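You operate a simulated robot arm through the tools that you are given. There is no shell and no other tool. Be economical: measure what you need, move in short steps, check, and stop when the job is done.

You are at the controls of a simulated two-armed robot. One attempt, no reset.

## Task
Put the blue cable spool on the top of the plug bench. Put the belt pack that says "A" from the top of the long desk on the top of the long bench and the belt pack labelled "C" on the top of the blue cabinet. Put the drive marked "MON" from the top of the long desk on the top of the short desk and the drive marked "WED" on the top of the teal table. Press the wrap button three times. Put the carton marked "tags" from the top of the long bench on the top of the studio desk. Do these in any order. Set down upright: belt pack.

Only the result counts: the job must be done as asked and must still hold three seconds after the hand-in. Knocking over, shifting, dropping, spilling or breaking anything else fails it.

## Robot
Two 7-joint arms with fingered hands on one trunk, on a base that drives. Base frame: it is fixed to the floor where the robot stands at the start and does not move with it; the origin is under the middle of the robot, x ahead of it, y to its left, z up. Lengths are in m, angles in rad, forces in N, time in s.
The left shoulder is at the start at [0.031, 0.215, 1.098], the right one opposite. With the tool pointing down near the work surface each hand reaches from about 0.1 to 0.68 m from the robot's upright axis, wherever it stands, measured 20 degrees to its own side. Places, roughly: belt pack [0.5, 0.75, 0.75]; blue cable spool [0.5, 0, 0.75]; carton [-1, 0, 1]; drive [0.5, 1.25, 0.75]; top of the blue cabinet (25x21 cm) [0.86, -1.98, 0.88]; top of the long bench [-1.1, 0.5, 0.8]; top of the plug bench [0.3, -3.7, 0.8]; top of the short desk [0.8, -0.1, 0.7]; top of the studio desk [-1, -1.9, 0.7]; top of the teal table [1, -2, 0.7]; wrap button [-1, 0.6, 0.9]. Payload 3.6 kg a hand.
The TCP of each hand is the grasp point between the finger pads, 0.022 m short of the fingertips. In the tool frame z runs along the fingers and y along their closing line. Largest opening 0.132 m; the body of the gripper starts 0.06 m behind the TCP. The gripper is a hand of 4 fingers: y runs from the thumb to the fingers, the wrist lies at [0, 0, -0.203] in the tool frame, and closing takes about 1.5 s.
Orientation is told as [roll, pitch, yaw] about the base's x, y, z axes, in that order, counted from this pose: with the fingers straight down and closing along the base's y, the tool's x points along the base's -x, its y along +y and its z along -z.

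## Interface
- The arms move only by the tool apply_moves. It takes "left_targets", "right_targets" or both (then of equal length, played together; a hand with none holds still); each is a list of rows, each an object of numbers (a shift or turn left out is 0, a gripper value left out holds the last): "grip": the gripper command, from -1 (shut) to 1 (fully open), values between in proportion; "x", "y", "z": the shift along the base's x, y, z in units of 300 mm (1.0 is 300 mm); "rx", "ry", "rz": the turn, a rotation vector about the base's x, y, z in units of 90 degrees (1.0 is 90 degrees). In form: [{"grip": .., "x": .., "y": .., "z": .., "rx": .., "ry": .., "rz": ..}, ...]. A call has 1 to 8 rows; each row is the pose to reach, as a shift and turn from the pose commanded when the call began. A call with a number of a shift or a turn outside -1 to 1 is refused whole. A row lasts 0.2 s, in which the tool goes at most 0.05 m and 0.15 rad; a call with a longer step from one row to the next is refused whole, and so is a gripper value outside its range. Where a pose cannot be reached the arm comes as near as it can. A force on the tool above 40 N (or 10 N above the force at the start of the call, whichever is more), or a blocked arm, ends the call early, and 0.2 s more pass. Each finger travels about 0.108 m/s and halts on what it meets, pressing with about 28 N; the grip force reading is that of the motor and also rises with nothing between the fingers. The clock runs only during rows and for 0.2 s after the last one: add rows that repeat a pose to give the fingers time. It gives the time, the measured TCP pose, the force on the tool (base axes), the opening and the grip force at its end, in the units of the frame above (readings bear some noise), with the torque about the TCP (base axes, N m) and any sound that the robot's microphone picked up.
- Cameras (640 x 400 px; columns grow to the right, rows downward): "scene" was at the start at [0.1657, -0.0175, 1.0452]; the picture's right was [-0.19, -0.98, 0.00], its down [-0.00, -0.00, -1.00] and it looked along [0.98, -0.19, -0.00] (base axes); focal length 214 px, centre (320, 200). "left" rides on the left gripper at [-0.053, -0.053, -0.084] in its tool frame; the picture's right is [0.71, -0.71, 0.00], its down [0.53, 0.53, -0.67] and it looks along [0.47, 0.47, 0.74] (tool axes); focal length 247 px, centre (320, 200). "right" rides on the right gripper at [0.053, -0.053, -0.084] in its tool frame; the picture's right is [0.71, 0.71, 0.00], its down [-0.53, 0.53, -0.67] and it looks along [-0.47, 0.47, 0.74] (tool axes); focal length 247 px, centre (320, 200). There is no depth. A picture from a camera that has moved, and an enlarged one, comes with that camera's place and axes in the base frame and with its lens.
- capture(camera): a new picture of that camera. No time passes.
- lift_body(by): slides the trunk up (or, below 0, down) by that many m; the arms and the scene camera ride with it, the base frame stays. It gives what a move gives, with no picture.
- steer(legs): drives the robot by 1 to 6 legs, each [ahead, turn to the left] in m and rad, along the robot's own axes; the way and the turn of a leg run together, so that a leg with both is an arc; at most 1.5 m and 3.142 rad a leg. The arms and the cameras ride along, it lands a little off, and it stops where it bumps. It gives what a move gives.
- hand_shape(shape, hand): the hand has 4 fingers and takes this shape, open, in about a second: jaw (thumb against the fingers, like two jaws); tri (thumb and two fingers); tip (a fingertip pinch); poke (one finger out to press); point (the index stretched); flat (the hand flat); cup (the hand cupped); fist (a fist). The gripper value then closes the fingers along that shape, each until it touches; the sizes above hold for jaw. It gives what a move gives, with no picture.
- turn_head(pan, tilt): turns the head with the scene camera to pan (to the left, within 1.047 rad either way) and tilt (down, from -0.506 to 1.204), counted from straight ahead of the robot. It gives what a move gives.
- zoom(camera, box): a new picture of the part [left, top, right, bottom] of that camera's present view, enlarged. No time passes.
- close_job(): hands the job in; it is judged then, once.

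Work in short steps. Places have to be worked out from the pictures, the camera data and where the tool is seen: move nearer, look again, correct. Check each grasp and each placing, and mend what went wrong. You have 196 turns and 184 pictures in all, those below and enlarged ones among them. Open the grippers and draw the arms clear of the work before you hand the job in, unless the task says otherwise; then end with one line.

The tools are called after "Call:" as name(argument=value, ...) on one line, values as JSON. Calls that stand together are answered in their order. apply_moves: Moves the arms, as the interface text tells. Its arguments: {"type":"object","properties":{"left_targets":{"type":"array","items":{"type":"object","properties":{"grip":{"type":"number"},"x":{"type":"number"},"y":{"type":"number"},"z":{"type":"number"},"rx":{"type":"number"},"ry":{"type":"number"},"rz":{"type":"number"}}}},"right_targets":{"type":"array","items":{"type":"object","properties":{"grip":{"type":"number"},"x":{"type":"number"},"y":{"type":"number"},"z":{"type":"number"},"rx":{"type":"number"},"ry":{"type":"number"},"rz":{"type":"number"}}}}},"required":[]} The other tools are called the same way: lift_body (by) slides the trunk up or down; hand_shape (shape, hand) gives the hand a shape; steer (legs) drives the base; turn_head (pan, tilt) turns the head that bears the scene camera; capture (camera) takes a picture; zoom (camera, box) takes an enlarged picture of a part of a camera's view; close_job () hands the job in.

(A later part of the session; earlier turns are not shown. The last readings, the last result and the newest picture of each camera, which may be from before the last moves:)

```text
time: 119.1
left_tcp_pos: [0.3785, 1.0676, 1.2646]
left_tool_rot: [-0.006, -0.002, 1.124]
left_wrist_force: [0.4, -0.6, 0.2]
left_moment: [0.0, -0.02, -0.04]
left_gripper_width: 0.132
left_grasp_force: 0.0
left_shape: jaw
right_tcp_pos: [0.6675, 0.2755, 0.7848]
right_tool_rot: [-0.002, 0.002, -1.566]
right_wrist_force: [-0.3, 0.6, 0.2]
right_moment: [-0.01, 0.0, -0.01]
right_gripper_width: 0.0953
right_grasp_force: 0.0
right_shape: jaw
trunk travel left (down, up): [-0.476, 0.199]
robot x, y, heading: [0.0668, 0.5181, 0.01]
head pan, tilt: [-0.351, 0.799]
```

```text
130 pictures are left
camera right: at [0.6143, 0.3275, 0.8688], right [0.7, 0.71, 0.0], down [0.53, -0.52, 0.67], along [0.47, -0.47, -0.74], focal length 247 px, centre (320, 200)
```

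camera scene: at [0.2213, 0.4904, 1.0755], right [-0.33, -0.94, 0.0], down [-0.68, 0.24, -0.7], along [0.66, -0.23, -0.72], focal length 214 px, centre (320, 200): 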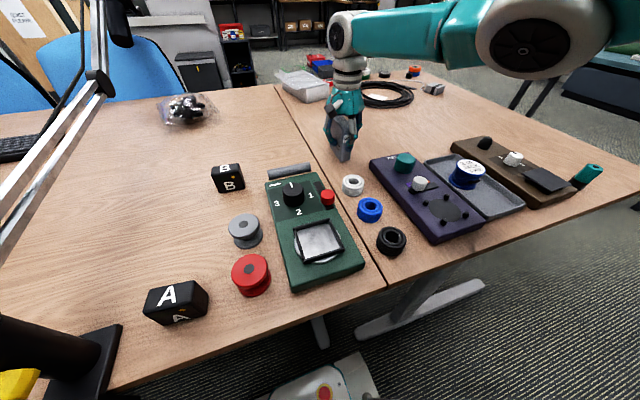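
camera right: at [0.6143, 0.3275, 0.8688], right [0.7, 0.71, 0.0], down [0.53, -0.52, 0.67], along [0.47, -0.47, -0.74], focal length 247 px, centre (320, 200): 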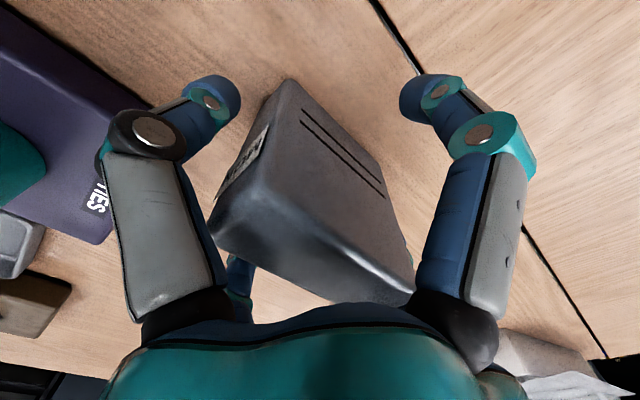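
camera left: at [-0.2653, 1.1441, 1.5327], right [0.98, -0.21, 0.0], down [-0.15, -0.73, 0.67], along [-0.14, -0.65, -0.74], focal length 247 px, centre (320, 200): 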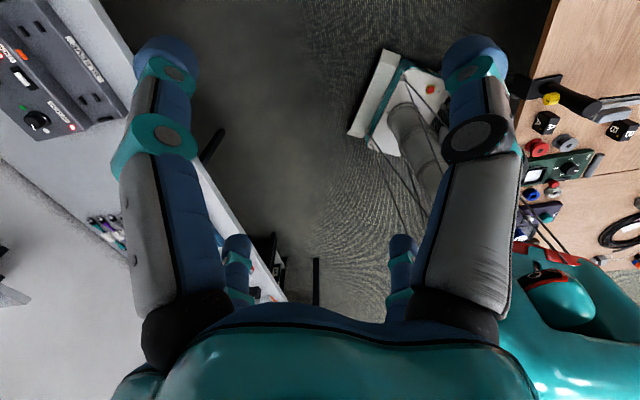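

Released; rise straight up.

Call:
apply_moves(right_targets=[{"z": 0.1}, {"z": 0.25}, {"z": 0.4}, {"z": 0.55}, {"z": 0.7}, {"z": 0.85}, {"z": 1.0}])

Call:
turn_head(pan=0.0, tilt=0.9)

Call:
capture(camera="scene")

```text
time: 120.7
left_tcp_pos: [0.3796, 1.0671, 1.264]
left_tool_rot: [-0.005, -0.003, 1.124]
left_wrist_force: [-0.4, -0.3, -0.3]
left_moment: [0.03, -0.02, -0.04]
left_gripper_width: 0.1318
left_grasp_force: 0.1
left_shape: jaw
right_tcp_pos: [0.667, 0.2739, 1.0854]
right_tool_rot: [-0.001, 0.0, -1.566]
right_wrist_force: [0.5, -0.4, -0.2]
right_moment: [-0.01, 0.01, -0.01]
right_gripper_width: 0.0951
right_grasp_force: 0.0
right_shape: jaw
trunk travel left (down, up): [-0.476, 0.199]
robot x, y, heading: [0.0692, 0.5197, 0.015]
head pan, tilt: [-0.351, 0.799]
```

```text
time: 121.6
left_tcp_pos: [0.3798, 1.0673, 1.264]
left_tool_rot: [-0.005, -0.002, 1.124]
left_wrist_force: [1.0, 0.6, 0.1]
left_moment: [0.01, 0.05, -0.01]
left_gripper_width: 0.1319
left_grasp_force: 0.1
left_shape: jaw
right_tcp_pos: [0.6684, 0.2748, 1.086]
right_tool_rot: [-0.003, 0.0, -1.566]
right_wrist_force: [-0.2, 0.6, -0.3]
right_moment: [0.0, 0.01, -0.01]
right_gripper_width: 0.0951
right_grasp_force: 0.1
right_shape: jaw
trunk travel left (down, up): [-0.476, 0.199]
robot x, y, heading: [0.068, 0.5155, 0.017]
head pan, tilt: [0.0, 0.901]
```

```text
129 pictures are left
camera scene: at [0.2205, 0.5182, 1.0676], right [0.01, -1.0, 0.0], down [-0.78, -0.01, -0.62], along [0.62, 0.01, -0.78], focal length 214 px, centre (320, 200)
```

scene: 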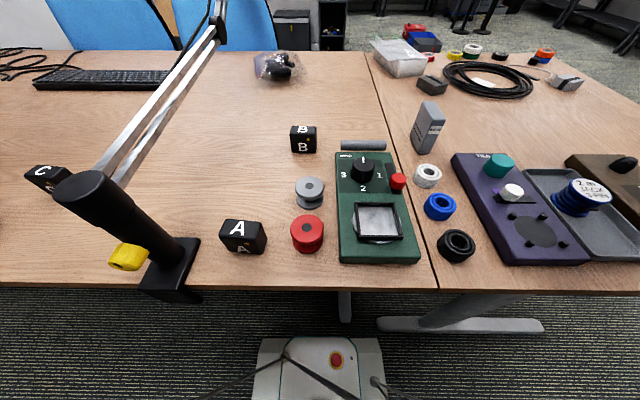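

MON stands upright on the short desk. Next A at ≈(0.391, 0.654): retract the hand, raise trunk and shift the base to y≈0.8 with a diagonal reverse.

Call:
apply_moves(right_targets=[{"x": -0.15, "z": 0.05}, {"x": -0.3, "z": 0.1}, {"x": -0.45, "z": 0.15}, {"x": -0.6, "z": 0.2}, {"x": -0.75, "z": 0.2}, {"x": -0.85, "z": 0.2}])

Call:
lift_body(by=0.12)

Call:
steer(legs=[[0, -0.7]])

Call:
steer(legs=[[-0.4, 0]])

Call:
steer(legs=[[0, 0.7]])

```text
time: 123.0
left_tcp_pos: [0.3788, 1.0695, 1.265]
left_tool_rot: [-0.005, -0.004, 1.123]
left_wrist_force: [-0.1, 0.7, -0.4]
left_moment: [-0.03, -0.05, -0.02]
left_gripper_width: 0.1319
left_grasp_force: 0.1
left_shape: jaw
right_tcp_pos: [0.4112, 0.2743, 1.1455]
right_tool_rot: [-0.004, 0.0, -1.565]
right_wrist_force: [-0.9, 0.7, -0.2]
right_moment: [0.0, -0.01, 0.0]
right_gripper_width: 0.0953
right_grasp_force: 0.0
right_shape: jaw
trunk travel left (down, up): [-0.476, 0.199]
robot x, y, heading: [0.0701, 0.5153, 0.015]
head pan, tilt: [0.0, 0.901]
```

```text
time: 124.5
left_tcp_pos: [0.3795, 1.0672, 1.3851]
left_tool_rot: [-0.005, -0.004, 1.123]
left_wrist_force: [0.1, 0.5, 0.3]
left_moment: [0.0, 0.0, 0.02]
left_gripper_width: 0.132
left_grasp_force: 0.0
left_shape: jaw
right_tcp_pos: [0.4116, 0.2746, 1.2656]
right_tool_rot: [-0.002, -0.002, -1.565]
right_wrist_force: [-0.4, -0.6, 0.1]
right_moment: [0.0, 0.03, 0.01]
right_gripper_width: 0.0955
right_grasp_force: 0.1
right_shape: jaw
trunk travel left (down, up): [-0.596, 0.079]
robot x, y, heading: [0.0673, 0.5175, 0.015]
head pan, tilt: [0.0, 0.901]
```

```text
time: 126.8
left_tcp_pos: [0.6612, 0.7375, 1.3841]
left_tool_rot: [-0.005, -0.004, 0.423]
left_wrist_force: [-0.1, 0.8, -0.1]
left_moment: [0.01, 0.02, 0.01]
left_gripper_width: 0.1319
left_grasp_force: 0.0
left_shape: jaw
right_tcp_pos: [0.1737, 0.1101, 1.2654]
right_tool_rot: [-0.003, -0.001, -2.267]
right_wrist_force: [-0.7, -0.2, -0.2]
right_moment: [-0.01, 0.03, 0.01]
right_gripper_width: 0.0954
right_grasp_force: 0.1
right_shape: jaw
trunk travel left (down, up): [-0.596, 0.079]
robot x, y, heading: [0.0841, 0.5402, -0.683]
head pan, tilt: [0.0, 0.901]
```

```text
time: 129.3
left_tcp_pos: [0.3534, 0.9902, 1.3848]
left_tool_rot: [-0.006, -0.005, 0.422]
left_wrist_force: [0.5, 0.3, -0.1]
left_moment: [0.0, 0.01, 0.02]
left_gripper_width: 0.1319
left_grasp_force: 0.1
left_shape: jaw
right_tcp_pos: [-0.1344, 0.3629, 1.2672]
right_tool_rot: [0.001, 0.0, -2.266]
right_wrist_force: [-0.8, -0.1, -0.5]
right_moment: [-0.03, 0.0, -0.06]
right_gripper_width: 0.0957
right_grasp_force: 0.0
right_shape: jaw
trunk travel left (down, up): [-0.596, 0.079]
robot x, y, heading: [-0.2229, 0.789, -0.685]
head pan, tilt: [0.0, 0.901]
```

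```text
time: 131.8
left_tcp_pos: [0.0921, 1.3145, 1.3864]
left_tool_rot: [-0.005, -0.001, 1.118]
left_wrist_force: [0.2, 0.3, -0.4]
left_moment: [-0.04, -0.02, -0.01]
left_gripper_width: 0.132
left_grasp_force: 0.1
left_shape: jaw
right_tcp_pos: [0.1221, 0.5215, 1.2691]
right_tool_rot: [-0.003, -0.003, -1.571]
right_wrist_force: [-0.5, 0.2, 0.0]
right_moment: [-0.02, 0.02, 0.0]
right_gripper_width: 0.0954
right_grasp_force: 0.0
right_shape: jaw
trunk travel left (down, up): [-0.596, 0.079]
robot x, y, heading: [-0.2202, 0.7612, 0.001]
head pan, tilt: [0.0, 0.901]
stopped in leg 1: the robot was blocked; the commanded pose is now the measured one
```

Drive forward 0.27, lower trunk, look.

Call:
steer(legs=[[0.26, 0]])

Call:
lift_body(by=-0.12)

Call:
turn_head(pan=-0.3, tilt=1.0)

Call:
capture(camera="scene")

```text
time: 133.7
left_tcp_pos: [0.3548, 1.3121, 1.3871]
left_tool_rot: [-0.003, -0.002, 1.116]
left_wrist_force: [-0.1, -0.3, -0.2]
left_moment: [0.01, -0.01, 0.0]
left_gripper_width: 0.1319
left_grasp_force: 0.1
left_shape: jaw
right_tcp_pos: [0.3827, 0.5203, 1.2676]
right_tool_rot: [-0.001, 0.001, -1.573]
right_wrist_force: [0.0, 0.3, -0.3]
right_moment: [0.0, 0.01, -0.02]
right_gripper_width: 0.0955
right_grasp_force: 0.0
right_shape: jaw
trunk travel left (down, up): [-0.596, 0.079]
robot x, y, heading: [0.0386, 0.7581, 0.001]
head pan, tilt: [0.0, 0.901]
```

```text
time: 135.2
left_tcp_pos: [0.355, 1.3131, 1.2677]
left_tool_rot: [-0.005, -0.003, 1.118]
left_wrist_force: [0.1, 0.2, 0.6]
left_moment: [0.02, -0.02, 0.0]
left_gripper_width: 0.1319
left_grasp_force: 0.2
left_shape: jaw
right_tcp_pos: [0.3822, 0.5196, 1.1491]
right_tool_rot: [-0.002, -0.001, -1.575]
right_wrist_force: [-0.5, 0.4, 0.3]
right_moment: [0.02, 0.01, 0.04]
right_gripper_width: 0.0956
right_grasp_force: 0.1
right_shape: jaw
trunk travel left (down, up): [-0.476, 0.199]
robot x, y, heading: [0.0429, 0.7588, 0.002]
head pan, tilt: [0.0, 0.901]
```

```text
time: 136.0
left_tcp_pos: [0.3546, 1.3126, 1.2678]
left_tool_rot: [-0.006, -0.004, 1.116]
left_wrist_force: [0.2, 0.0, 0.0]
left_moment: [0.02, 0.02, 0.01]
left_gripper_width: 0.1319
left_grasp_force: 0.0
left_shape: jaw
right_tcp_pos: [0.3818, 0.5191, 1.148]
right_tool_rot: [-0.002, 0.0, -1.573]
right_wrist_force: [-0.5, -0.1, -0.3]
right_moment: [-0.01, 0.03, 0.03]
right_gripper_width: 0.0956
right_grasp_force: 0.0
right_shape: jaw
trunk travel left (down, up): [-0.476, 0.199]
robot x, y, heading: [0.0373, 0.765, 0.001]
head pan, tilt: [-0.3, 1.0]
```

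```text
128 pictures are left
camera scene: at [0.1824, 0.7415, 1.0604], right [-0.29, -0.96, 0.0], down [-0.8, 0.25, -0.54], along [0.52, -0.16, -0.84], focal length 214 px, centre (320, 200)
```

scene: 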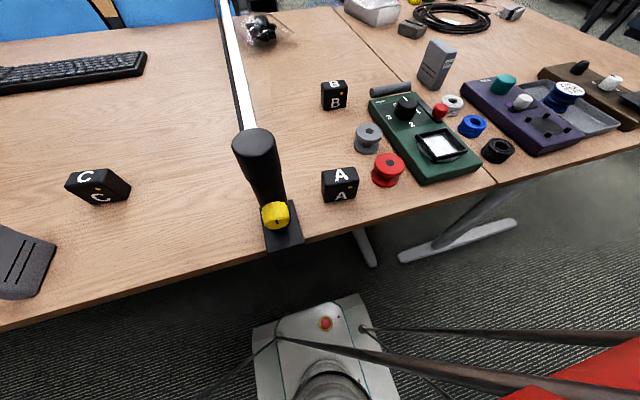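

A ≈(0.389, 0.642). Move above it, with −0.15 rad yaw to match its faces, at z≈0.93.

Call:
apply_moves(right_targets=[{"grip": 0.45, "y": 0.14}, {"y": 0.28, "rz": -0.05}, {"y": 0.41, "x": 0.02, "rz": -0.095}, {"y": 0.41, "x": 0.02, "z": -0.15, "rz": -0.095}, {"y": 0.41, "x": 0.02, "z": -0.3, "rz": -0.095}, {"y": 0.41, "x": 0.02, "z": -0.45, "rz": -0.095}, {"y": 0.41, "x": 0.02, "z": -0.6, "rz": -0.095}, {"y": 0.41, "x": 0.02, "z": -0.72, "rz": -0.095}])

Call:
capture(camera="right")

Call:
capture(camera="scene")

```text
time: 137.8
left_tcp_pos: [0.3538, 1.3132, 1.2675]
left_tool_rot: [-0.004, -0.004, 1.116]
left_wrist_force: [0.0, -0.3, 0.6]
left_moment: [0.0, 0.05, -0.02]
left_gripper_width: 0.132
left_grasp_force: 0.0
left_shape: jaw
right_tcp_pos: [0.3879, 0.6413, 0.9317]
right_tool_rot: [-0.003, -0.002, -1.723]
right_wrist_force: [-0.5, -1.2, -0.3]
right_moment: [0.0, 0.0, 0.03]
right_gripper_width: 0.0955
right_grasp_force: 0.1
right_shape: jaw
trunk travel left (down, up): [-0.476, 0.199]
robot x, y, heading: [0.0385, 0.7637, -0.002]
head pan, tilt: [-0.3, 1.0]
```

```text
127 pictures are left
camera right: at [0.3437, 0.703, 1.0147], right [0.81, 0.59, 0.0], down [0.44, -0.6, 0.67], along [0.4, -0.54, -0.74], focal length 247 px, centre (320, 200)
```

right: 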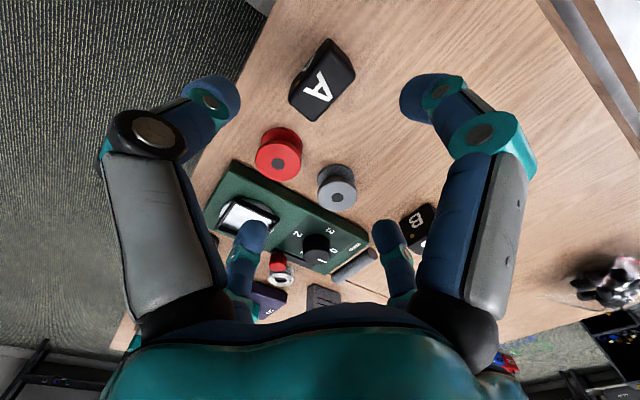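

```text
126 pictures are left
camera scene: at [0.1825, 0.7412, 1.0604], right [-0.3, -0.96, 0.0], down [-0.8, 0.25, -0.54], along [0.52, -0.16, -0.84], focal length 214 px, centre (320, 200)
```

scene: 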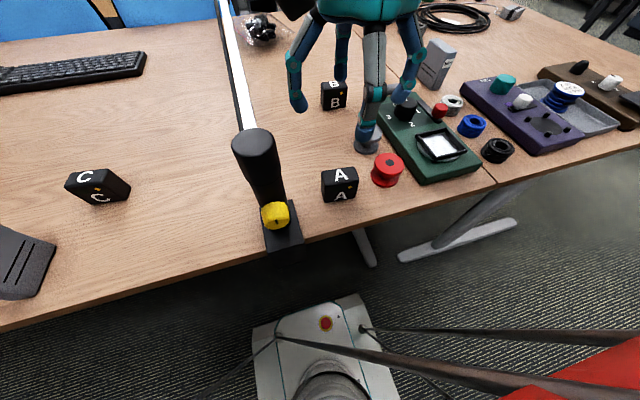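

A's top is centred under the hand. Descend to z≈0.768 and close.

Call:
apply_moves(right_targets=[{"z": -0.15}, {"z": -0.3}, {"z": -0.42}, {"z": -0.5}, {"z": -0.54}, {"z": -0.54}])

Call:
apply_moves(right_targets=[{"grip": 0.1}, {"grip": -0.2}, {"grip": -0.6}, {"grip": -1}, {"grip": -1}, {"grip": -1}])

Call:
capture(camera="right")

Call:
capture(camera="scene")

```text
time: 139.2
left_tcp_pos: [0.355, 1.3132, 1.2676]
left_tool_rot: [-0.004, -0.004, 1.115]
left_wrist_force: [1.3, 0.5, 0.5]
left_moment: [0.01, -0.01, -0.01]
left_gripper_width: 0.1321
left_grasp_force: 0.0
left_shape: jaw
right_tcp_pos: [0.3879, 0.6424, 0.7706]
right_tool_rot: [0.0, 0.001, -1.725]
right_wrist_force: [-0.9, 0.1, 0.6]
right_moment: [-0.06, -0.01, -0.01]
right_gripper_width: 0.0958
right_grasp_force: 0.1
right_shape: jaw
trunk travel left (down, up): [-0.476, 0.199]
robot x, y, heading: [0.0408, 0.7657, 0.002]
head pan, tilt: [-0.3, 1.0]
```

```text
time: 140.6
left_tcp_pos: [0.3531, 1.3123, 1.2671]
left_tool_rot: [-0.006, -0.003, 1.116]
left_wrist_force: [0.3, 0.0, 0.7]
left_moment: [0.0, 0.0, 0.0]
left_gripper_width: 0.1317
left_grasp_force: 0.0
left_shape: jaw
right_tcp_pos: [0.3875, 0.6418, 0.7704]
right_tool_rot: [-0.001, 0.0, -1.723]
right_wrist_force: [0.0, 0.1, 0.2]
right_moment: [0.01, 0.01, 0.0]
right_gripper_width: 0.0358
right_grasp_force: 27.6
right_shape: jaw
trunk travel left (down, up): [-0.476, 0.199]
robot x, y, heading: [0.0411, 0.7605, -0.001]
head pan, tilt: [-0.3, 1.0]
```

```text
125 pictures are left
camera right: at [0.3435, 0.7031, 0.8537], right [0.81, 0.59, 0.0], down [0.44, -0.6, 0.67], along [0.39, -0.54, -0.74], focal length 247 px, centre (320, 200)
```

right: 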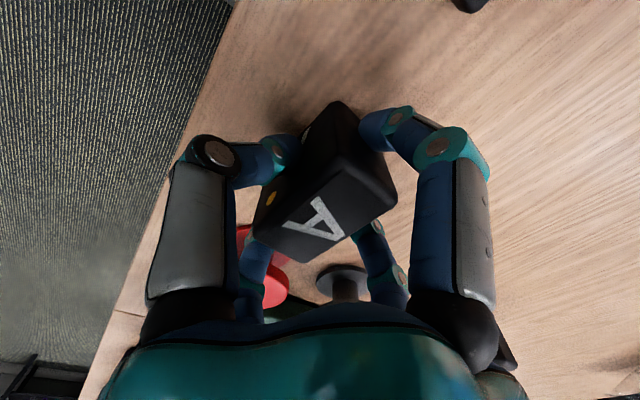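

```text
124 pictures are left
camera scene: at [0.1824, 0.7415, 1.0604], right [-0.3, -0.96, 0.0], down [-0.8, 0.25, -0.54], along [0.52, -0.16, -0.84], focal length 214 px, centre (320, 200)
```

scene: 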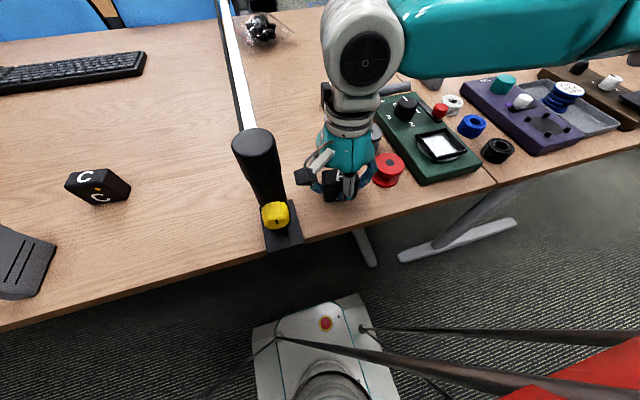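

Gripped (36 mm). Lift straight up and check.

Call:
apply_moves(right_targets=[{"z": 0.06}, {"z": 0.2}, {"z": 0.35}, {"z": 0.5}, {"z": 0.65}, {"z": 0.8}, {"z": 0.95}, {"z": 1.0}])

Call:
capture(camera="right")

Call:
capture(camera="scene")

```text
time: 142.4
left_tcp_pos: [0.3546, 1.3112, 1.2671]
left_tool_rot: [-0.003, -0.003, 1.118]
left_wrist_force: [-0.7, -0.2, -0.1]
left_moment: [0.0, 0.0, 0.0]
left_gripper_width: 0.1319
left_grasp_force: 0.1
left_shape: jaw
right_tcp_pos: [0.3869, 0.643, 1.0722]
right_tool_rot: [-0.002, 0.001, -1.722]
right_wrist_force: [-0.1, 0.0, -1.2]
right_moment: [0.02, -0.04, 0.02]
right_gripper_width: 0.036
right_grasp_force: 27.8
right_shape: jaw
trunk travel left (down, up): [-0.476, 0.199]
robot x, y, heading: [0.0406, 0.7616, 0.0]
head pan, tilt: [-0.3, 1.0]
```

```text
123 pictures are left
camera right: at [0.3438, 0.7034, 1.1544], right [0.81, 0.59, 0.0], down [0.44, -0.6, 0.67], along [0.39, -0.54, -0.74], focal length 247 px, centre (320, 200)
```

right: 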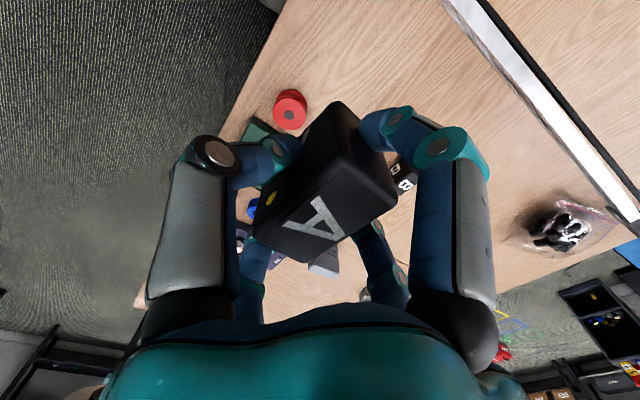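

```text
122 pictures are left
camera scene: at [0.1825, 0.7414, 1.0603], right [-0.3, -0.96, 0.0], down [-0.8, 0.25, -0.54], along [0.52, -0.16, -0.84], focal length 214 px, centre (320, 200)
```

scene: 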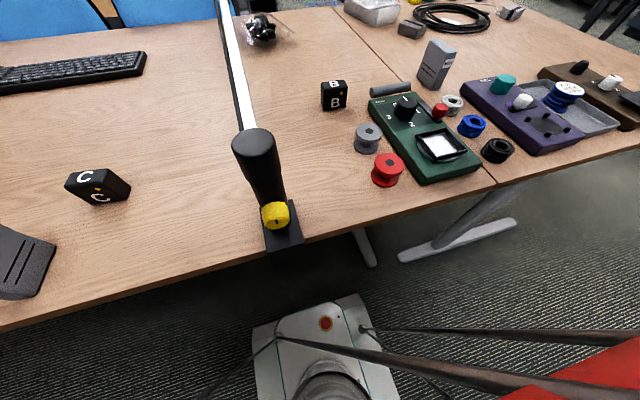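

A is securely held. Bring the left hand closer in, back up, raise the trunk, and turn toward the long bench.

Call:
apply_moves(left_targets=[{"y": -0.15, "x": -0.03}, {"y": -0.3, "x": -0.06}, {"y": -0.45, "x": -0.1}, {"y": -0.6, "x": -0.14}, {"y": -0.75, "x": -0.18}, {"y": -0.85, "x": -0.2}])

Call:
lift_body(by=0.1)

Call:
steer(legs=[[-0.22, 0]])

Call:
steer(legs=[[0, 0.78]])

Call:
steer(legs=[[0, 0.78]])

Call:
turn_head(pan=0.9, tilt=0.4)

Call:
capture(camera="scene")

```text
time: 143.8
left_tcp_pos: [0.2947, 1.057, 1.2677]
left_tool_rot: [-0.002, -0.004, 1.116]
left_wrist_force: [1.3, 0.0, -0.6]
left_moment: [0.03, 0.0, 0.01]
left_gripper_width: 0.1321
left_grasp_force: 0.0
left_shape: jaw
right_tcp_pos: [0.3877, 0.6426, 1.07]
right_tool_rot: [-0.001, 0.002, -1.724]
right_wrist_force: [-0.2, 0.3, -1.8]
right_moment: [0.02, 0.0, 0.0]
right_gripper_width: 0.0359
right_grasp_force: 28.4
right_shape: jaw
trunk travel left (down, up): [-0.476, 0.199]
robot x, y, heading: [0.0418, 0.7629, 0.001]
head pan, tilt: [-0.3, 1.0]
```

```text
time: 145.1
left_tcp_pos: [0.2939, 1.0581, 1.3667]
left_tool_rot: [-0.003, -0.003, 1.115]
left_wrist_force: [-0.8, -0.2, 0.1]
left_moment: [0.0, 0.02, -0.01]
left_gripper_width: 0.1321
left_grasp_force: 0.1
left_shape: jaw
right_tcp_pos: [0.3874, 0.6434, 1.1703]
right_tool_rot: [-0.005, 0.0, -1.719]
right_wrist_force: [-0.2, -0.3, -1.4]
right_moment: [0.02, 0.02, -0.03]
right_gripper_width: 0.0354
right_grasp_force: 27.8
right_shape: jaw
trunk travel left (down, up): [-0.576, 0.099]
robot x, y, heading: [0.038, 0.7642, 0.005]
head pan, tilt: [-0.3, 1.0]
```

```text
time: 146.8
left_tcp_pos: [0.0739, 1.058, 1.367]
left_tool_rot: [-0.005, -0.003, 1.116]
left_wrist_force: [-0.1, -0.1, -0.4]
left_moment: [-0.02, -0.02, 0.01]
left_gripper_width: 0.132
left_grasp_force: 0.1
left_shape: jaw
right_tcp_pos: [0.1682, 0.6419, 1.17]
right_tool_rot: [-0.001, 0.0, -1.723]
right_wrist_force: [0.2, 0.4, -1.5]
right_moment: [0.03, 0.01, 0.0]
right_gripper_width: 0.0359
right_grasp_force: 28.2
right_shape: jaw
trunk travel left (down, up): [-0.576, 0.099]
robot x, y, heading: [-0.1788, 0.7652, -0.003]
head pan, tilt: [-0.3, 1.0]
```

```text
time: 149.1
left_tcp_pos: [-0.1781, 1.1528, 1.368]
left_tool_rot: [-0.009, -0.004, 1.819]
left_wrist_force: [0.4, 0.3, 0.4]
left_moment: [-0.04, 0.0, 0.01]
left_gripper_width: 0.132
left_grasp_force: 0.1
left_shape: jaw
right_tcp_pos: [0.1629, 0.8952, 1.1716]
right_tool_rot: [-0.002, -0.001, -1.021]
right_wrist_force: [0.7, 0.5, -1.7]
right_moment: [-0.02, -0.02, 0.01]
right_gripper_width: 0.0359
right_grasp_force: 27.9
right_shape: jaw
trunk travel left (down, up): [-0.576, 0.099]
robot x, y, heading: [-0.1626, 0.734, 0.715]
head pan, tilt: [-0.3, 1.0]
stopped in leg 1: the robot was blocked; the commanded pose is now the measured one
```

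```text
time: 151.3
left_tcp_pos: [-0.4392, 1.0484, 1.3688]
left_tool_rot: [-0.007, -0.002, 2.521]
left_wrist_force: [-1.3, -0.5, -0.5]
left_moment: [-0.01, -0.02, -0.01]
left_gripper_width: 0.1318
left_grasp_force: 0.0
left_shape: jaw
right_tcp_pos: [-0.0149, 1.0736, 1.1725]
right_tool_rot: [-0.003, -0.004, -0.317]
right_wrist_force: [-0.6, 0.2, -0.8]
right_moment: [0.01, -0.02, 0.0]
right_gripper_width: 0.0357
right_grasp_force: 27.9
right_shape: jaw
trunk travel left (down, up): [-0.576, 0.099]
robot x, y, heading: [-0.1326, 0.7398, 1.428]
head pan, tilt: [-0.3, 1.0]
stopped in leg 1: the robot was blocked; the commanded pose is now the measured one
```

```text
time: 152.7
left_tcp_pos: [-0.4372, 1.047, 1.3684]
left_tool_rot: [-0.006, -0.004, 2.522]
left_wrist_force: [-0.1, -0.2, -0.9]
left_moment: [-0.01, 0.03, 0.01]
left_gripper_width: 0.1321
left_grasp_force: 0.1
left_shape: jaw
right_tcp_pos: [-0.011, 1.0731, 1.1717]
right_tool_rot: [-0.003, -0.001, -0.318]
right_wrist_force: [0.1, 0.5, -1.6]
right_moment: [0.02, -0.03, -0.02]
right_gripper_width: 0.0356
right_grasp_force: 27.8
right_shape: jaw
trunk travel left (down, up): [-0.576, 0.099]
robot x, y, heading: [-0.1324, 0.7367, 1.432]
head pan, tilt: [0.901, 0.4]
```

```text
121 pictures are left
camera scene: at [-0.1851, 0.8796, 1.2114], right [0.73, 0.69, 0.0], down [0.27, -0.28, -0.92], along [-0.63, 0.67, -0.39], focal length 214 px, centre (320, 200)
```

scene: 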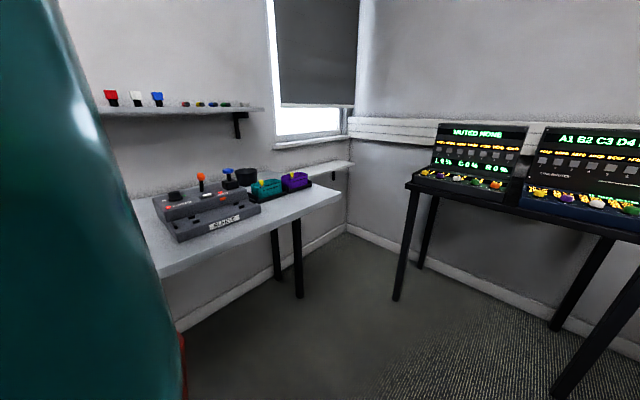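

Half turned; two more turn steps to face the bench.

Call:
steer(legs=[[0, 0.7]])

Call:
steer(legs=[[0, 0.7]])

Call:
steer(legs=[[0, 0.33]])

Call:
turn_head(pan=0.0, tilt=0.5)

Call:
capture(camera="scene")

Call:
turn_head(pan=0.8, tilt=0.4)

Call:
capture(camera="scene")

```text
time: 155.1
left_tcp_pos: [-0.5647, 0.7788, 1.3707]
left_tool_rot: [-0.006, -0.004, -3.067]
left_wrist_force: [-0.2, -0.4, 0.5]
left_moment: [0.02, -0.04, 0.02]
left_gripper_width: 0.1322
left_grasp_force: 0.1
left_shape: jaw
right_tcp_pos: [-0.2553, 1.0714, 1.1727]
right_tool_rot: [-0.003, -0.004, 0.377]
right_wrist_force: [0.5, -0.8, -2.4]
right_moment: [0.07, 0.0, 0.01]
right_gripper_width: 0.0358
right_grasp_force: 27.7
right_shape: jaw
trunk travel left (down, up): [-0.576, 0.099]
robot x, y, heading: [-0.1029, 0.7526, 2.132]
head pan, tilt: [0.901, 0.4]
stopped in leg 1: the robot was blocked; the commanded pose is now the measured one
```

```text
time: 157.6
left_tcp_pos: [-0.4771, 0.4765, 1.3713]
left_tool_rot: [-0.009, -0.003, -2.365]
left_wrist_force: [-0.1, -1.7, -0.6]
left_moment: [0.01, -0.07, 0.02]
left_gripper_width: 0.132
left_grasp_force: 0.0
left_shape: jaw
right_tcp_pos: [-0.4305, 0.8994, 1.1733]
right_tool_rot: [-0.005, -0.006, 1.082]
right_wrist_force: [0.0, -0.4, -2.0]
right_moment: [0.02, 0.0, -0.01]
right_gripper_width: 0.0356
right_grasp_force: 28.2
right_shape: jaw
trunk travel left (down, up): [-0.576, 0.099]
robot x, y, heading: [-0.0995, 0.7782, 2.835]
head pan, tilt: [0.901, 0.4]
stopped in leg 1: the robot was blocked; the commanded pose is now the measured one
```

```text
time: 159.1
left_tcp_pos: [-0.3582, 0.3729, 1.372]
left_tool_rot: [-0.007, -0.005, -2.038]
left_wrist_force: [0.3, 0.3, -0.4]
left_moment: [0.02, -0.01, -0.01]
left_gripper_width: 0.132
left_grasp_force: 0.1
left_shape: jaw
right_tcp_pos: [-0.4501, 0.7893, 1.1741]
right_tool_rot: [-0.004, -0.003, 1.406]
right_wrist_force: [-0.2, 0.0, -1.8]
right_moment: [0.02, -0.03, -0.01]
right_gripper_width: 0.0355
right_grasp_force: 28.0
right_shape: jaw
trunk travel left (down, up): [-0.576, 0.099]
robot x, y, heading: [-0.1004, 0.7942, -3.12]
head pan, tilt: [0.901, 0.4]
```

```text
time: 160.2
left_tcp_pos: [-0.3584, 0.3734, 1.3719]
left_tool_rot: [-0.007, -0.003, -2.038]
left_wrist_force: [0.2, -0.2, 0.1]
left_moment: [0.01, 0.01, -0.02]
left_gripper_width: 0.132
left_grasp_force: 0.0
left_shape: jaw
right_tcp_pos: [-0.4515, 0.7897, 1.1739]
right_tool_rot: [-0.003, -0.003, 1.407]
right_wrist_force: [0.2, 0.5, -2.5]
right_moment: [-0.01, 0.0, -0.01]
right_gripper_width: 0.0356
right_grasp_force: 27.8
right_shape: jaw
trunk travel left (down, up): [-0.576, 0.099]
robot x, y, heading: [-0.0987, 0.7929, -3.118]
head pan, tilt: [0.0, 0.499]
```

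```text
120 pictures are left
camera scene: at [-0.2678, 0.7888, 1.2023], right [-0.02, 1.0, 0.0], down [0.48, 0.01, -0.88], along [-0.88, -0.02, -0.48], focal length 214 px, centre (320, 200)
```

scene: 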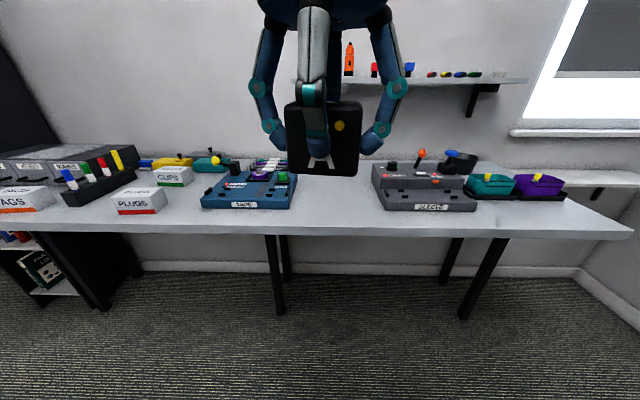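

```text
time: 161.4
left_tcp_pos: [-0.3607, 0.3713, 1.3718]
left_tool_rot: [-0.006, -0.004, -2.039]
left_wrist_force: [-0.2, 0.1, 0.6]
left_moment: [-0.01, 0.0, -0.01]
left_gripper_width: 0.132
left_grasp_force: 0.0
left_shape: jaw
right_tcp_pos: [-0.4513, 0.7881, 1.1741]
right_tool_rot: [-0.004, -0.003, 1.411]
right_wrist_force: [0.1, -0.5, -1.9]
right_moment: [-0.03, -0.01, -0.01]
right_gripper_width: 0.0355
right_grasp_force: 28.0
right_shape: jaw
trunk travel left (down, up): [-0.576, 0.099]
robot x, y, heading: [-0.1014, 0.7906, -3.116]
head pan, tilt: [0.799, 0.4]
```

```text
119 pictures are left
camera scene: at [-0.24, 0.7231, 1.2115], right [-0.73, 0.68, 0.0], down [0.27, 0.28, -0.92], along [-0.63, -0.67, -0.39], focal length 214 px, centre (320, 200)
```

scene: 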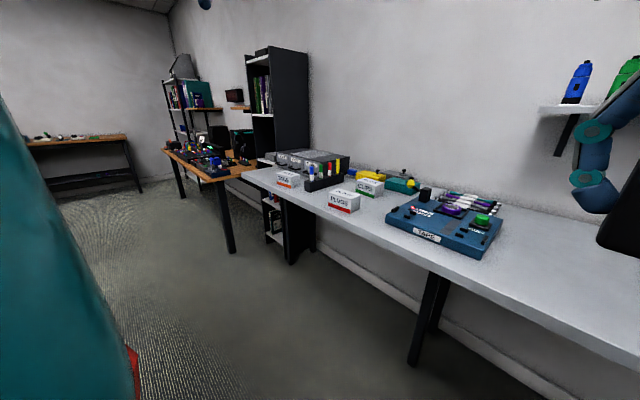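

Zoom to read device labels and cartons.

Call:
zoom(camera="scene", box=[250, 140, 530, 270])

Call:
turn_head(pan=0.0, tilt=0.5)

Call:
zoom(camera="scene", box=[180, 140, 340, 240])

Call:
zoom(camera="scene", box=[350, 130, 590, 240])

```text
2.29 times, centred on (390, 205) of scene
camera zoom: at [-0.24, 0.7231, 1.2115], right [-0.73, 0.68, 0.0], down [0.27, 0.28, -0.92], along [-0.63, -0.67, -0.39], focal length 490 px, centre (160, 189)
```

zoom: 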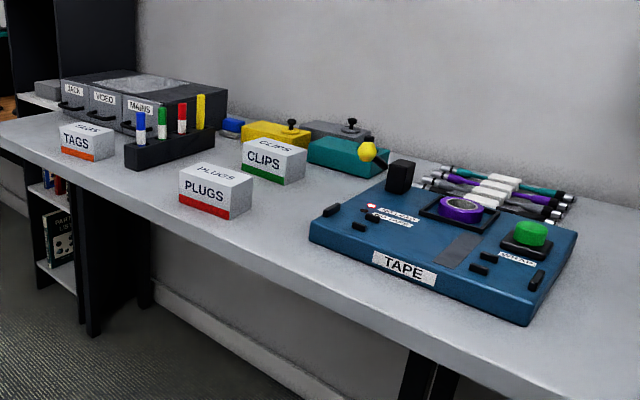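

```text
time: 162.5
left_tcp_pos: [-0.3596, 0.3718, 1.3719]
left_tool_rot: [-0.008, -0.003, -2.037]
left_wrist_force: [-0.2, 0.3, -0.3]
left_moment: [0.01, 0.03, 0.02]
left_gripper_width: 0.1321
left_grasp_force: 0.0
left_shape: jaw
right_tcp_pos: [-0.4508, 0.7883, 1.1739]
right_tool_rot: [-0.003, -0.004, 1.408]
right_wrist_force: [0.4, 0.2, -2.3]
right_moment: [0.04, 0.0, -0.02]
right_gripper_width: 0.0356
right_grasp_force: 28.3
right_shape: jaw
trunk travel left (down, up): [-0.576, 0.099]
robot x, y, heading: [-0.0985, 0.7935, -3.121]
head pan, tilt: [0.0, 0.499]
```

```text
4.00 times, centred on (260, 190) of scene
camera zoom: at [-0.2678, 0.7888, 1.2023], right [-0.02, 1.0, 0.0], down [0.48, 0.01, -0.88], along [-0.88, -0.02, -0.48], focal length 858 px, centre (560, 240)
```

zoom: 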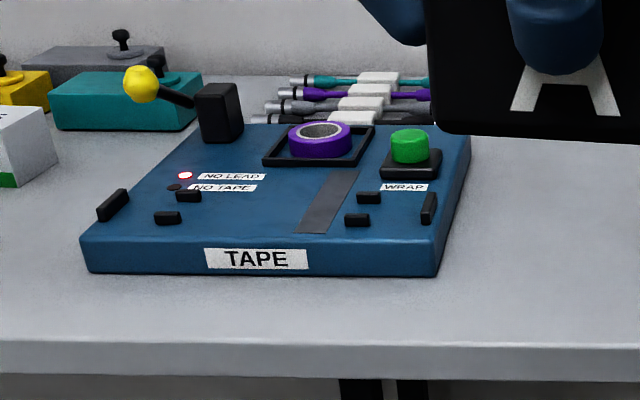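

```text
2.67 times, centred on (470, 185) of scene
camera zoom: at [-0.2678, 0.7888, 1.2023], right [-0.02, 1.0, 0.0], down [0.48, 0.01, -0.88], along [-0.88, -0.02, -0.48], focal length 572 px, centre (-80, 240)
```

zoom: 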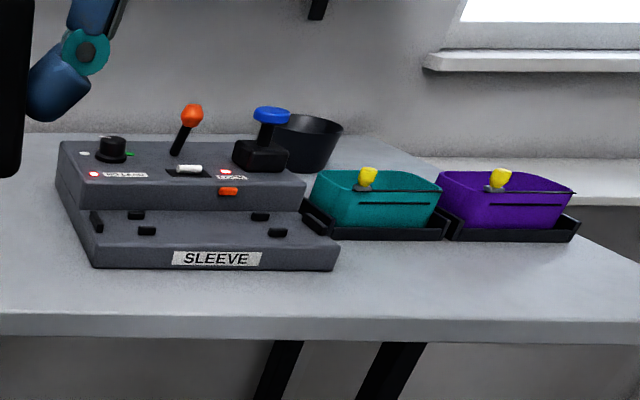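

TAPE device has the green WRAP button ≈(-1.02, 0.62); a free gap for A is around (-0.93, 0.82). Drive ahead 0.38.

Call:
steer(legs=[[0.38, 0]])

Call:
turn_head(pan=0.1, tilt=0.8)

Call:
capture(camera="scene")

```text
time: 164.9
left_tcp_pos: [-0.7405, 0.3637, 1.3713]
left_tool_rot: [-0.007, -0.003, -2.033]
left_wrist_force: [0.2, -0.1, -0.3]
left_moment: [0.0, 0.02, 0.01]
left_gripper_width: 0.1321
left_grasp_force: 0.0
left_shape: jaw
right_tcp_pos: [-0.8315, 0.7799, 1.1746]
right_tool_rot: [-0.002, -0.005, 1.411]
right_wrist_force: [-0.3, 1.3, -1.7]
right_moment: [0.0, -0.05, -0.01]
right_gripper_width: 0.0354
right_grasp_force: 27.8
right_shape: jaw
trunk travel left (down, up): [-0.576, 0.099]
robot x, y, heading: [-0.4831, 0.7858, -3.117]
head pan, tilt: [0.0, 0.499]
```

```text
time: 165.7
left_tcp_pos: [-0.7391, 0.3635, 1.3726]
left_tool_rot: [-0.007, -0.005, -2.033]
left_wrist_force: [0.5, 1.5, -0.4]
left_moment: [-0.02, -0.01, -0.02]
left_gripper_width: 0.132
left_grasp_force: 0.0
left_shape: jaw
right_tcp_pos: [-0.8311, 0.7791, 1.1741]
right_tool_rot: [-0.004, -0.002, 1.411]
right_wrist_force: [0.2, 0.5, -1.6]
right_moment: [-0.02, -0.02, 0.0]
right_gripper_width: 0.0358
right_grasp_force: 27.5
right_shape: jaw
trunk travel left (down, up): [-0.576, 0.099]
robot x, y, heading: [-0.4786, 0.7845, -3.117]
head pan, tilt: [0.099, 0.799]
```

```text
115 pictures are left
camera scene: at [-0.6371, 0.7719, 1.1765], right [-0.12, 0.99, 0.0], down [0.71, 0.09, -0.7], along [-0.69, -0.09, -0.72], focal length 214 px, centre (320, 200)
```

scene: 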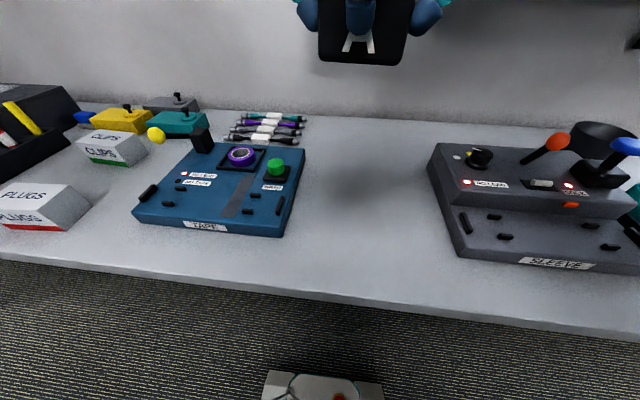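

Bench top seems ≈0.84; button at ≈(-0.985, 0.634, 0.905). Bring A over (-0.93, 0.82) and down to z≈0.92.

Call:
apply_moves(right_targets=[{"x": -0.12, "y": 0.05}, {"x": -0.24, "y": 0.1, "z": -0.05}, {"x": -0.33, "y": 0.13, "z": -0.17}, {"x": -0.33, "y": 0.13, "z": -0.32}, {"x": -0.33, "y": 0.13, "z": -0.47}, {"x": -0.33, "y": 0.13, "z": -0.62}, {"x": -0.33, "y": 0.13, "z": -0.77}, {"x": -0.33, "y": 0.13, "z": -0.83}])

Call:
capture(camera="scene")

```text
time: 167.5
left_tcp_pos: [-0.739, 0.363, 1.3732]
left_tool_rot: [-0.006, -0.002, -2.033]
left_wrist_force: [-0.5, 0.9, -0.2]
left_moment: [-0.03, 0.01, -0.04]
left_gripper_width: 0.132
left_grasp_force: 0.0
left_shape: jaw
right_tcp_pos: [-0.9307, 0.8188, 0.925]
right_tool_rot: [-0.004, -0.001, 1.41]
right_wrist_force: [-0.4, 0.2, -2.4]
right_moment: [0.0, 0.0, 0.02]
right_gripper_width: 0.0359
right_grasp_force: 28.0
right_shape: jaw
trunk travel left (down, up): [-0.576, 0.099]
robot x, y, heading: [-0.4818, 0.7872, -3.115]
head pan, tilt: [0.099, 0.799]
```

```text
114 pictures are left
camera scene: at [-0.6374, 0.7719, 1.1764], right [-0.12, 0.99, 0.0], down [0.71, 0.09, -0.7], along [-0.69, -0.09, -0.72], focal length 214 px, centre (320, 200)
```

scene: 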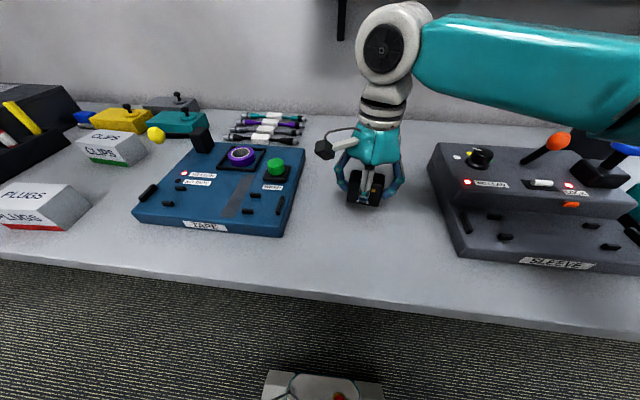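

Descend slowly until contact.

Call:
apply_moves(right_targets=[{"z": -0.03}, {"z": -0.06}, {"z": -0.09}, {"z": -0.12}, {"z": -0.15}, {"z": -0.18}, {"z": -0.21}, {"z": -0.24}])

```text
time: 168.8
left_tcp_pos: [-0.737, 0.363, 1.3735]
left_tool_rot: [-0.005, -0.007, -2.035]
left_wrist_force: [0.2, 0.6, 0.0]
left_moment: [0.0, -0.02, -0.01]
left_gripper_width: 0.132
left_grasp_force: 0.0
left_shape: jaw
right_tcp_pos: [-0.9329, 0.8147, 0.8891]
right_tool_rot: [0.009, 0.002, 1.413]
right_wrist_force: [6.8, 4.4, 24.2]
right_moment: [0.14, -0.17, 0.0]
right_gripper_width: 0.0374
right_grasp_force: 27.7
right_shape: jaw
trunk travel left (down, up): [-0.576, 0.099]
robot x, y, heading: [-0.4813, 0.7825, -3.114]
head pan, tilt: [0.099, 0.799]
stopped in row 6 (right hand): the force on the tool passed its limit at 46 N (the readings are from after the stop); the commanded pose is now the measured one
```

Contact at TCP z≈0.889. Relieve slightly, open and check.

Call:
apply_moves(right_targets=[{"z": 0.006, "grip": -1}, {"z": 0.006, "grip": -0.3}, {"z": 0.006, "grip": 0.0}, {"z": 0.006, "grip": 0.3}, {"z": 0.006, "grip": 0.4}, {"z": 0.006, "grip": 0.4}])

Call:
capture(camera="right")

Call:
zoom(camera="scene", box=[280, 100, 460, 240])

```text
time: 170.2
left_tcp_pos: [-0.7396, 0.3634, 1.3734]
left_tool_rot: [-0.007, -0.005, -2.034]
left_wrist_force: [-0.3, 0.4, 0.1]
left_moment: [-0.02, 0.01, 0.02]
left_gripper_width: 0.1319
left_grasp_force: 0.0
left_shape: jaw
right_tcp_pos: [-0.9333, 0.8171, 0.8886]
right_tool_rot: [0.004, 0.001, 1.413]
right_wrist_force: [-0.8, 0.3, -0.2]
right_moment: [0.01, -0.03, 0.04]
right_gripper_width: 0.0922
right_grasp_force: 0.1
right_shape: jaw
trunk travel left (down, up): [-0.576, 0.099]
robot x, y, heading: [-0.4831, 0.7827, -3.12]
head pan, tilt: [0.099, 0.799]
```

```text
113 pictures are left
camera right: at [-0.8884, 0.7562, 0.9706], right [-0.81, -0.59, 0.0], down [-0.43, 0.6, 0.67], along [-0.4, 0.54, -0.74], focal length 247 px, centre (320, 200)
```

right: 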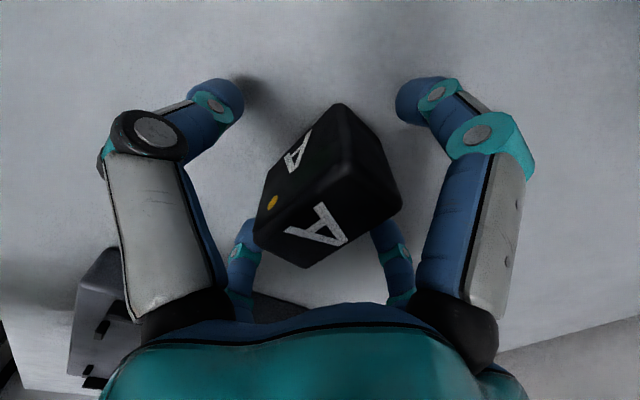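

```text
2.86 times, centred on (370, 170) of scene
camera zoom: at [-0.6371, 0.7719, 1.1764], right [-0.12, 0.99, 0.0], down [0.71, 0.09, -0.7], along [-0.69, -0.09, -0.72], focal length 613 px, centre (177, 286)
```

zoom: 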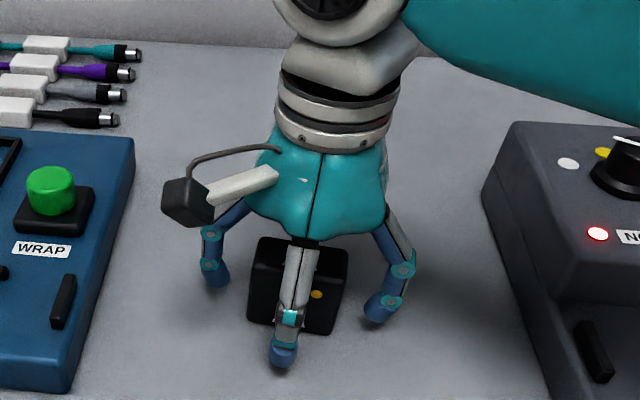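

A stands upright. Raise the right hand and give the left hand the poke shape.

Call:
apply_moves(right_targets=[{"z": 0.12}, {"z": 0.28}, {"z": 0.44}, {"z": 0.6}, {"z": 0.76}, {"z": 0.9, "x": 0.1}, {"z": 0.95, "x": 0.25}, {"z": 0.95, "x": 0.35}])

Call:
hand_shape(hand="left", shape="poke")

Call:
capture(camera="left")

Call:
capture(camera="scene")

```text
refused: row 6 steps farther than a row can; nothing moved
```

```text
time: 171.1
left_tcp_pos: [-0.7388, 0.3624, 1.3733]
left_tool_rot: [-0.007, -0.005, -2.034]
left_wrist_force: [-0.2, 0.1, 0.1]
left_moment: [0.01, 0.0, -0.04]
left_gripper_width: 0.0
left_grasp_force: 0.1
left_shape: poke
right_tcp_pos: [-0.9342, 0.8159, 0.8879]
right_tool_rot: [0.005, 0.004, 1.411]
right_wrist_force: [0.5, 0.0, -0.3]
right_moment: [0.0, -0.01, 0.0]
right_gripper_width: 0.092
right_grasp_force: 0.0
right_shape: jaw
trunk travel left (down, up): [-0.576, 0.099]
robot x, y, heading: [-0.4813, 0.7831, -3.111]
head pan, tilt: [0.099, 0.799]
```

```text
111 pictures are left
camera left: at [-0.8097, 0.3391, 1.4572], right [-0.32, 0.95, 0.0], down [0.71, 0.24, 0.66], along [0.63, 0.21, -0.75], focal length 247 px, centre (320, 200)
```

left: 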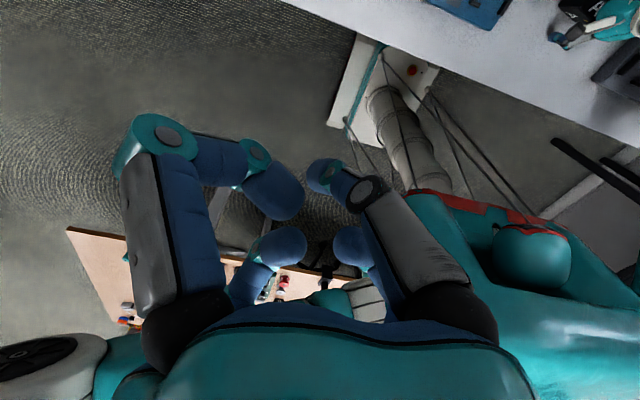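

```text
110 pictures are left
camera scene: at [-0.6372, 0.7719, 1.1764], right [-0.12, 0.99, 0.0], down [0.71, 0.09, -0.7], along [-0.69, -0.09, -0.72], focal length 214 px, centre (320, 200)
```

scene: 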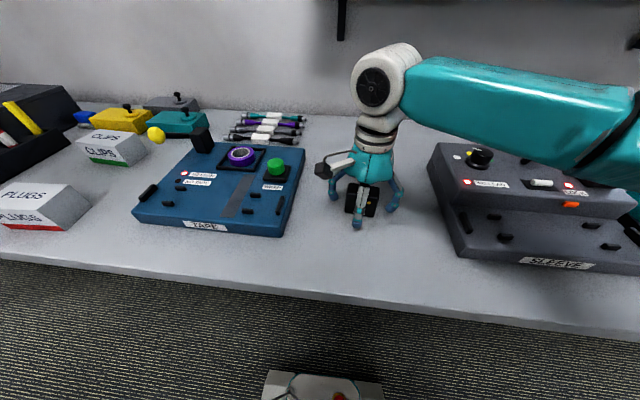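

The poke finger lies on the tool axis. Raise the right hand away first.

Call:
apply_moves(right_targets=[{"z": 0.12}, {"z": 0.28}, {"z": 0.44}, {"z": 0.6}, {"z": 0.76}, {"z": 0.85, "x": 0.1, "y": 0.05}, {"z": 0.9, "x": 0.24, "y": 0.1}, {"z": 0.9, "x": 0.35, "y": 0.2}])

Call:
apply_moves(left_targets=[{"x": -0.1, "y": 0.12}, {"x": -0.2, "y": 0.24}, {"x": -0.3, "y": 0.36}, {"x": -0.4, "y": 0.48}, {"x": -0.5, "y": 0.6}, {"x": -0.6, "y": 0.7}, {"x": -0.71, "y": 0.8}, {"x": -0.82, "y": 0.9}])

Call:
apply_moves(left_targets=[{"z": -0.15}, {"z": -0.3}, {"z": -0.45}, {"z": -0.6}, {"z": -0.75}, {"z": -0.9}, {"z": -1.0}, {"z": -1.0}])

Call:
capture(camera="left")

Call:
capture(camera="scene")

```text
time: 172.8
left_tcp_pos: [-0.7385, 0.3637, 1.373]
left_tool_rot: [-0.007, -0.005, -2.033]
left_wrist_force: [0.4, 0.5, -0.1]
left_moment: [-0.04, 0.03, 0.02]
left_gripper_width: 0.0
left_grasp_force: 0.0
left_shape: poke
right_tcp_pos: [-0.8281, 0.8787, 1.1584]
right_tool_rot: [0.005, 0.003, 1.409]
right_wrist_force: [0.1, 0.8, 0.1]
right_moment: [-0.04, 0.02, 0.0]
right_gripper_width: 0.0921
right_grasp_force: 0.1
right_shape: jaw
trunk travel left (down, up): [-0.576, 0.099]
robot x, y, heading: [-0.4821, 0.7848, -3.114]
head pan, tilt: [0.099, 0.799]
```

```text
time: 174.7
left_tcp_pos: [-0.9861, 0.6361, 1.3716]
left_tool_rot: [-0.005, -0.006, -2.032]
left_wrist_force: [0.7, 0.2, 0.6]
left_moment: [0.02, 0.01, -0.01]
left_gripper_width: 0.0
left_grasp_force: 0.0
left_shape: poke
right_tcp_pos: [-0.8286, 0.8784, 1.1574]
right_tool_rot: [0.004, 0.0, 1.413]
right_wrist_force: [0.1, -0.2, 0.4]
right_moment: [-0.02, 0.01, 0.0]
right_gripper_width: 0.092
right_grasp_force: 0.1
right_shape: jaw
trunk travel left (down, up): [-0.576, 0.099]
robot x, y, heading: [-0.4817, 0.7857, -3.115]
head pan, tilt: [0.099, 0.799]
```

```text
time: 176.4
left_tcp_pos: [-0.9842, 0.6331, 1.0719]
left_tool_rot: [-0.007, -0.005, -2.032]
left_wrist_force: [0.4, -0.8, 0.6]
left_moment: [0.01, 0.0, -0.02]
left_gripper_width: 0.0
left_grasp_force: 0.1
left_shape: poke
right_tcp_pos: [-0.8281, 0.8762, 1.1573]
right_tool_rot: [0.004, 0.002, 1.411]
right_wrist_force: [0.0, 0.0, 0.1]
right_moment: [0.0, 0.02, 0.02]
right_gripper_width: 0.0919
right_grasp_force: 0.0
right_shape: jaw
trunk travel left (down, up): [-0.576, 0.099]
robot x, y, heading: [-0.4802, 0.7822, -3.12]
head pan, tilt: [0.099, 0.799]
```

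```text
109 pictures are left
camera left: at [-1.0554, 0.6087, 1.1557], right [-0.32, 0.95, 0.0], down [0.71, 0.24, 0.66], along [0.63, 0.21, -0.75], focal length 247 px, centre (320, 200)
```

left: 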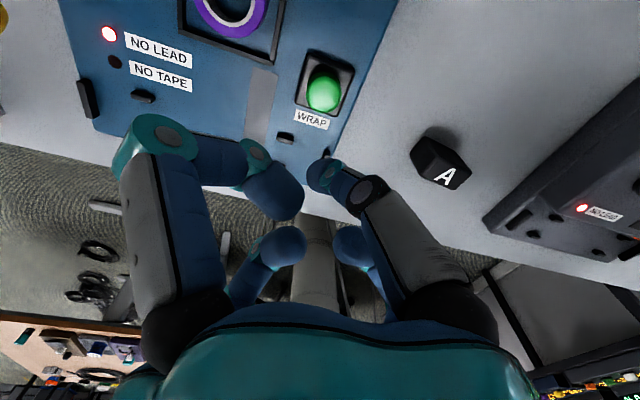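

```text
108 pictures are left
camera scene: at [-0.6375, 0.772, 1.1764], right [-0.12, 0.99, 0.0], down [0.71, 0.09, -0.7], along [-0.69, -0.09, -0.72], focal length 214 px, centre (320, 200)
```

scene: 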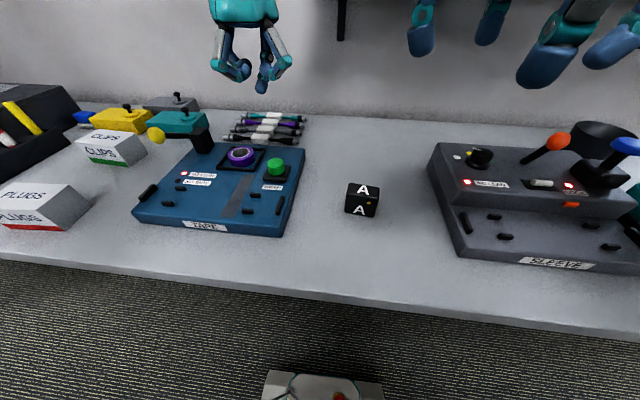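

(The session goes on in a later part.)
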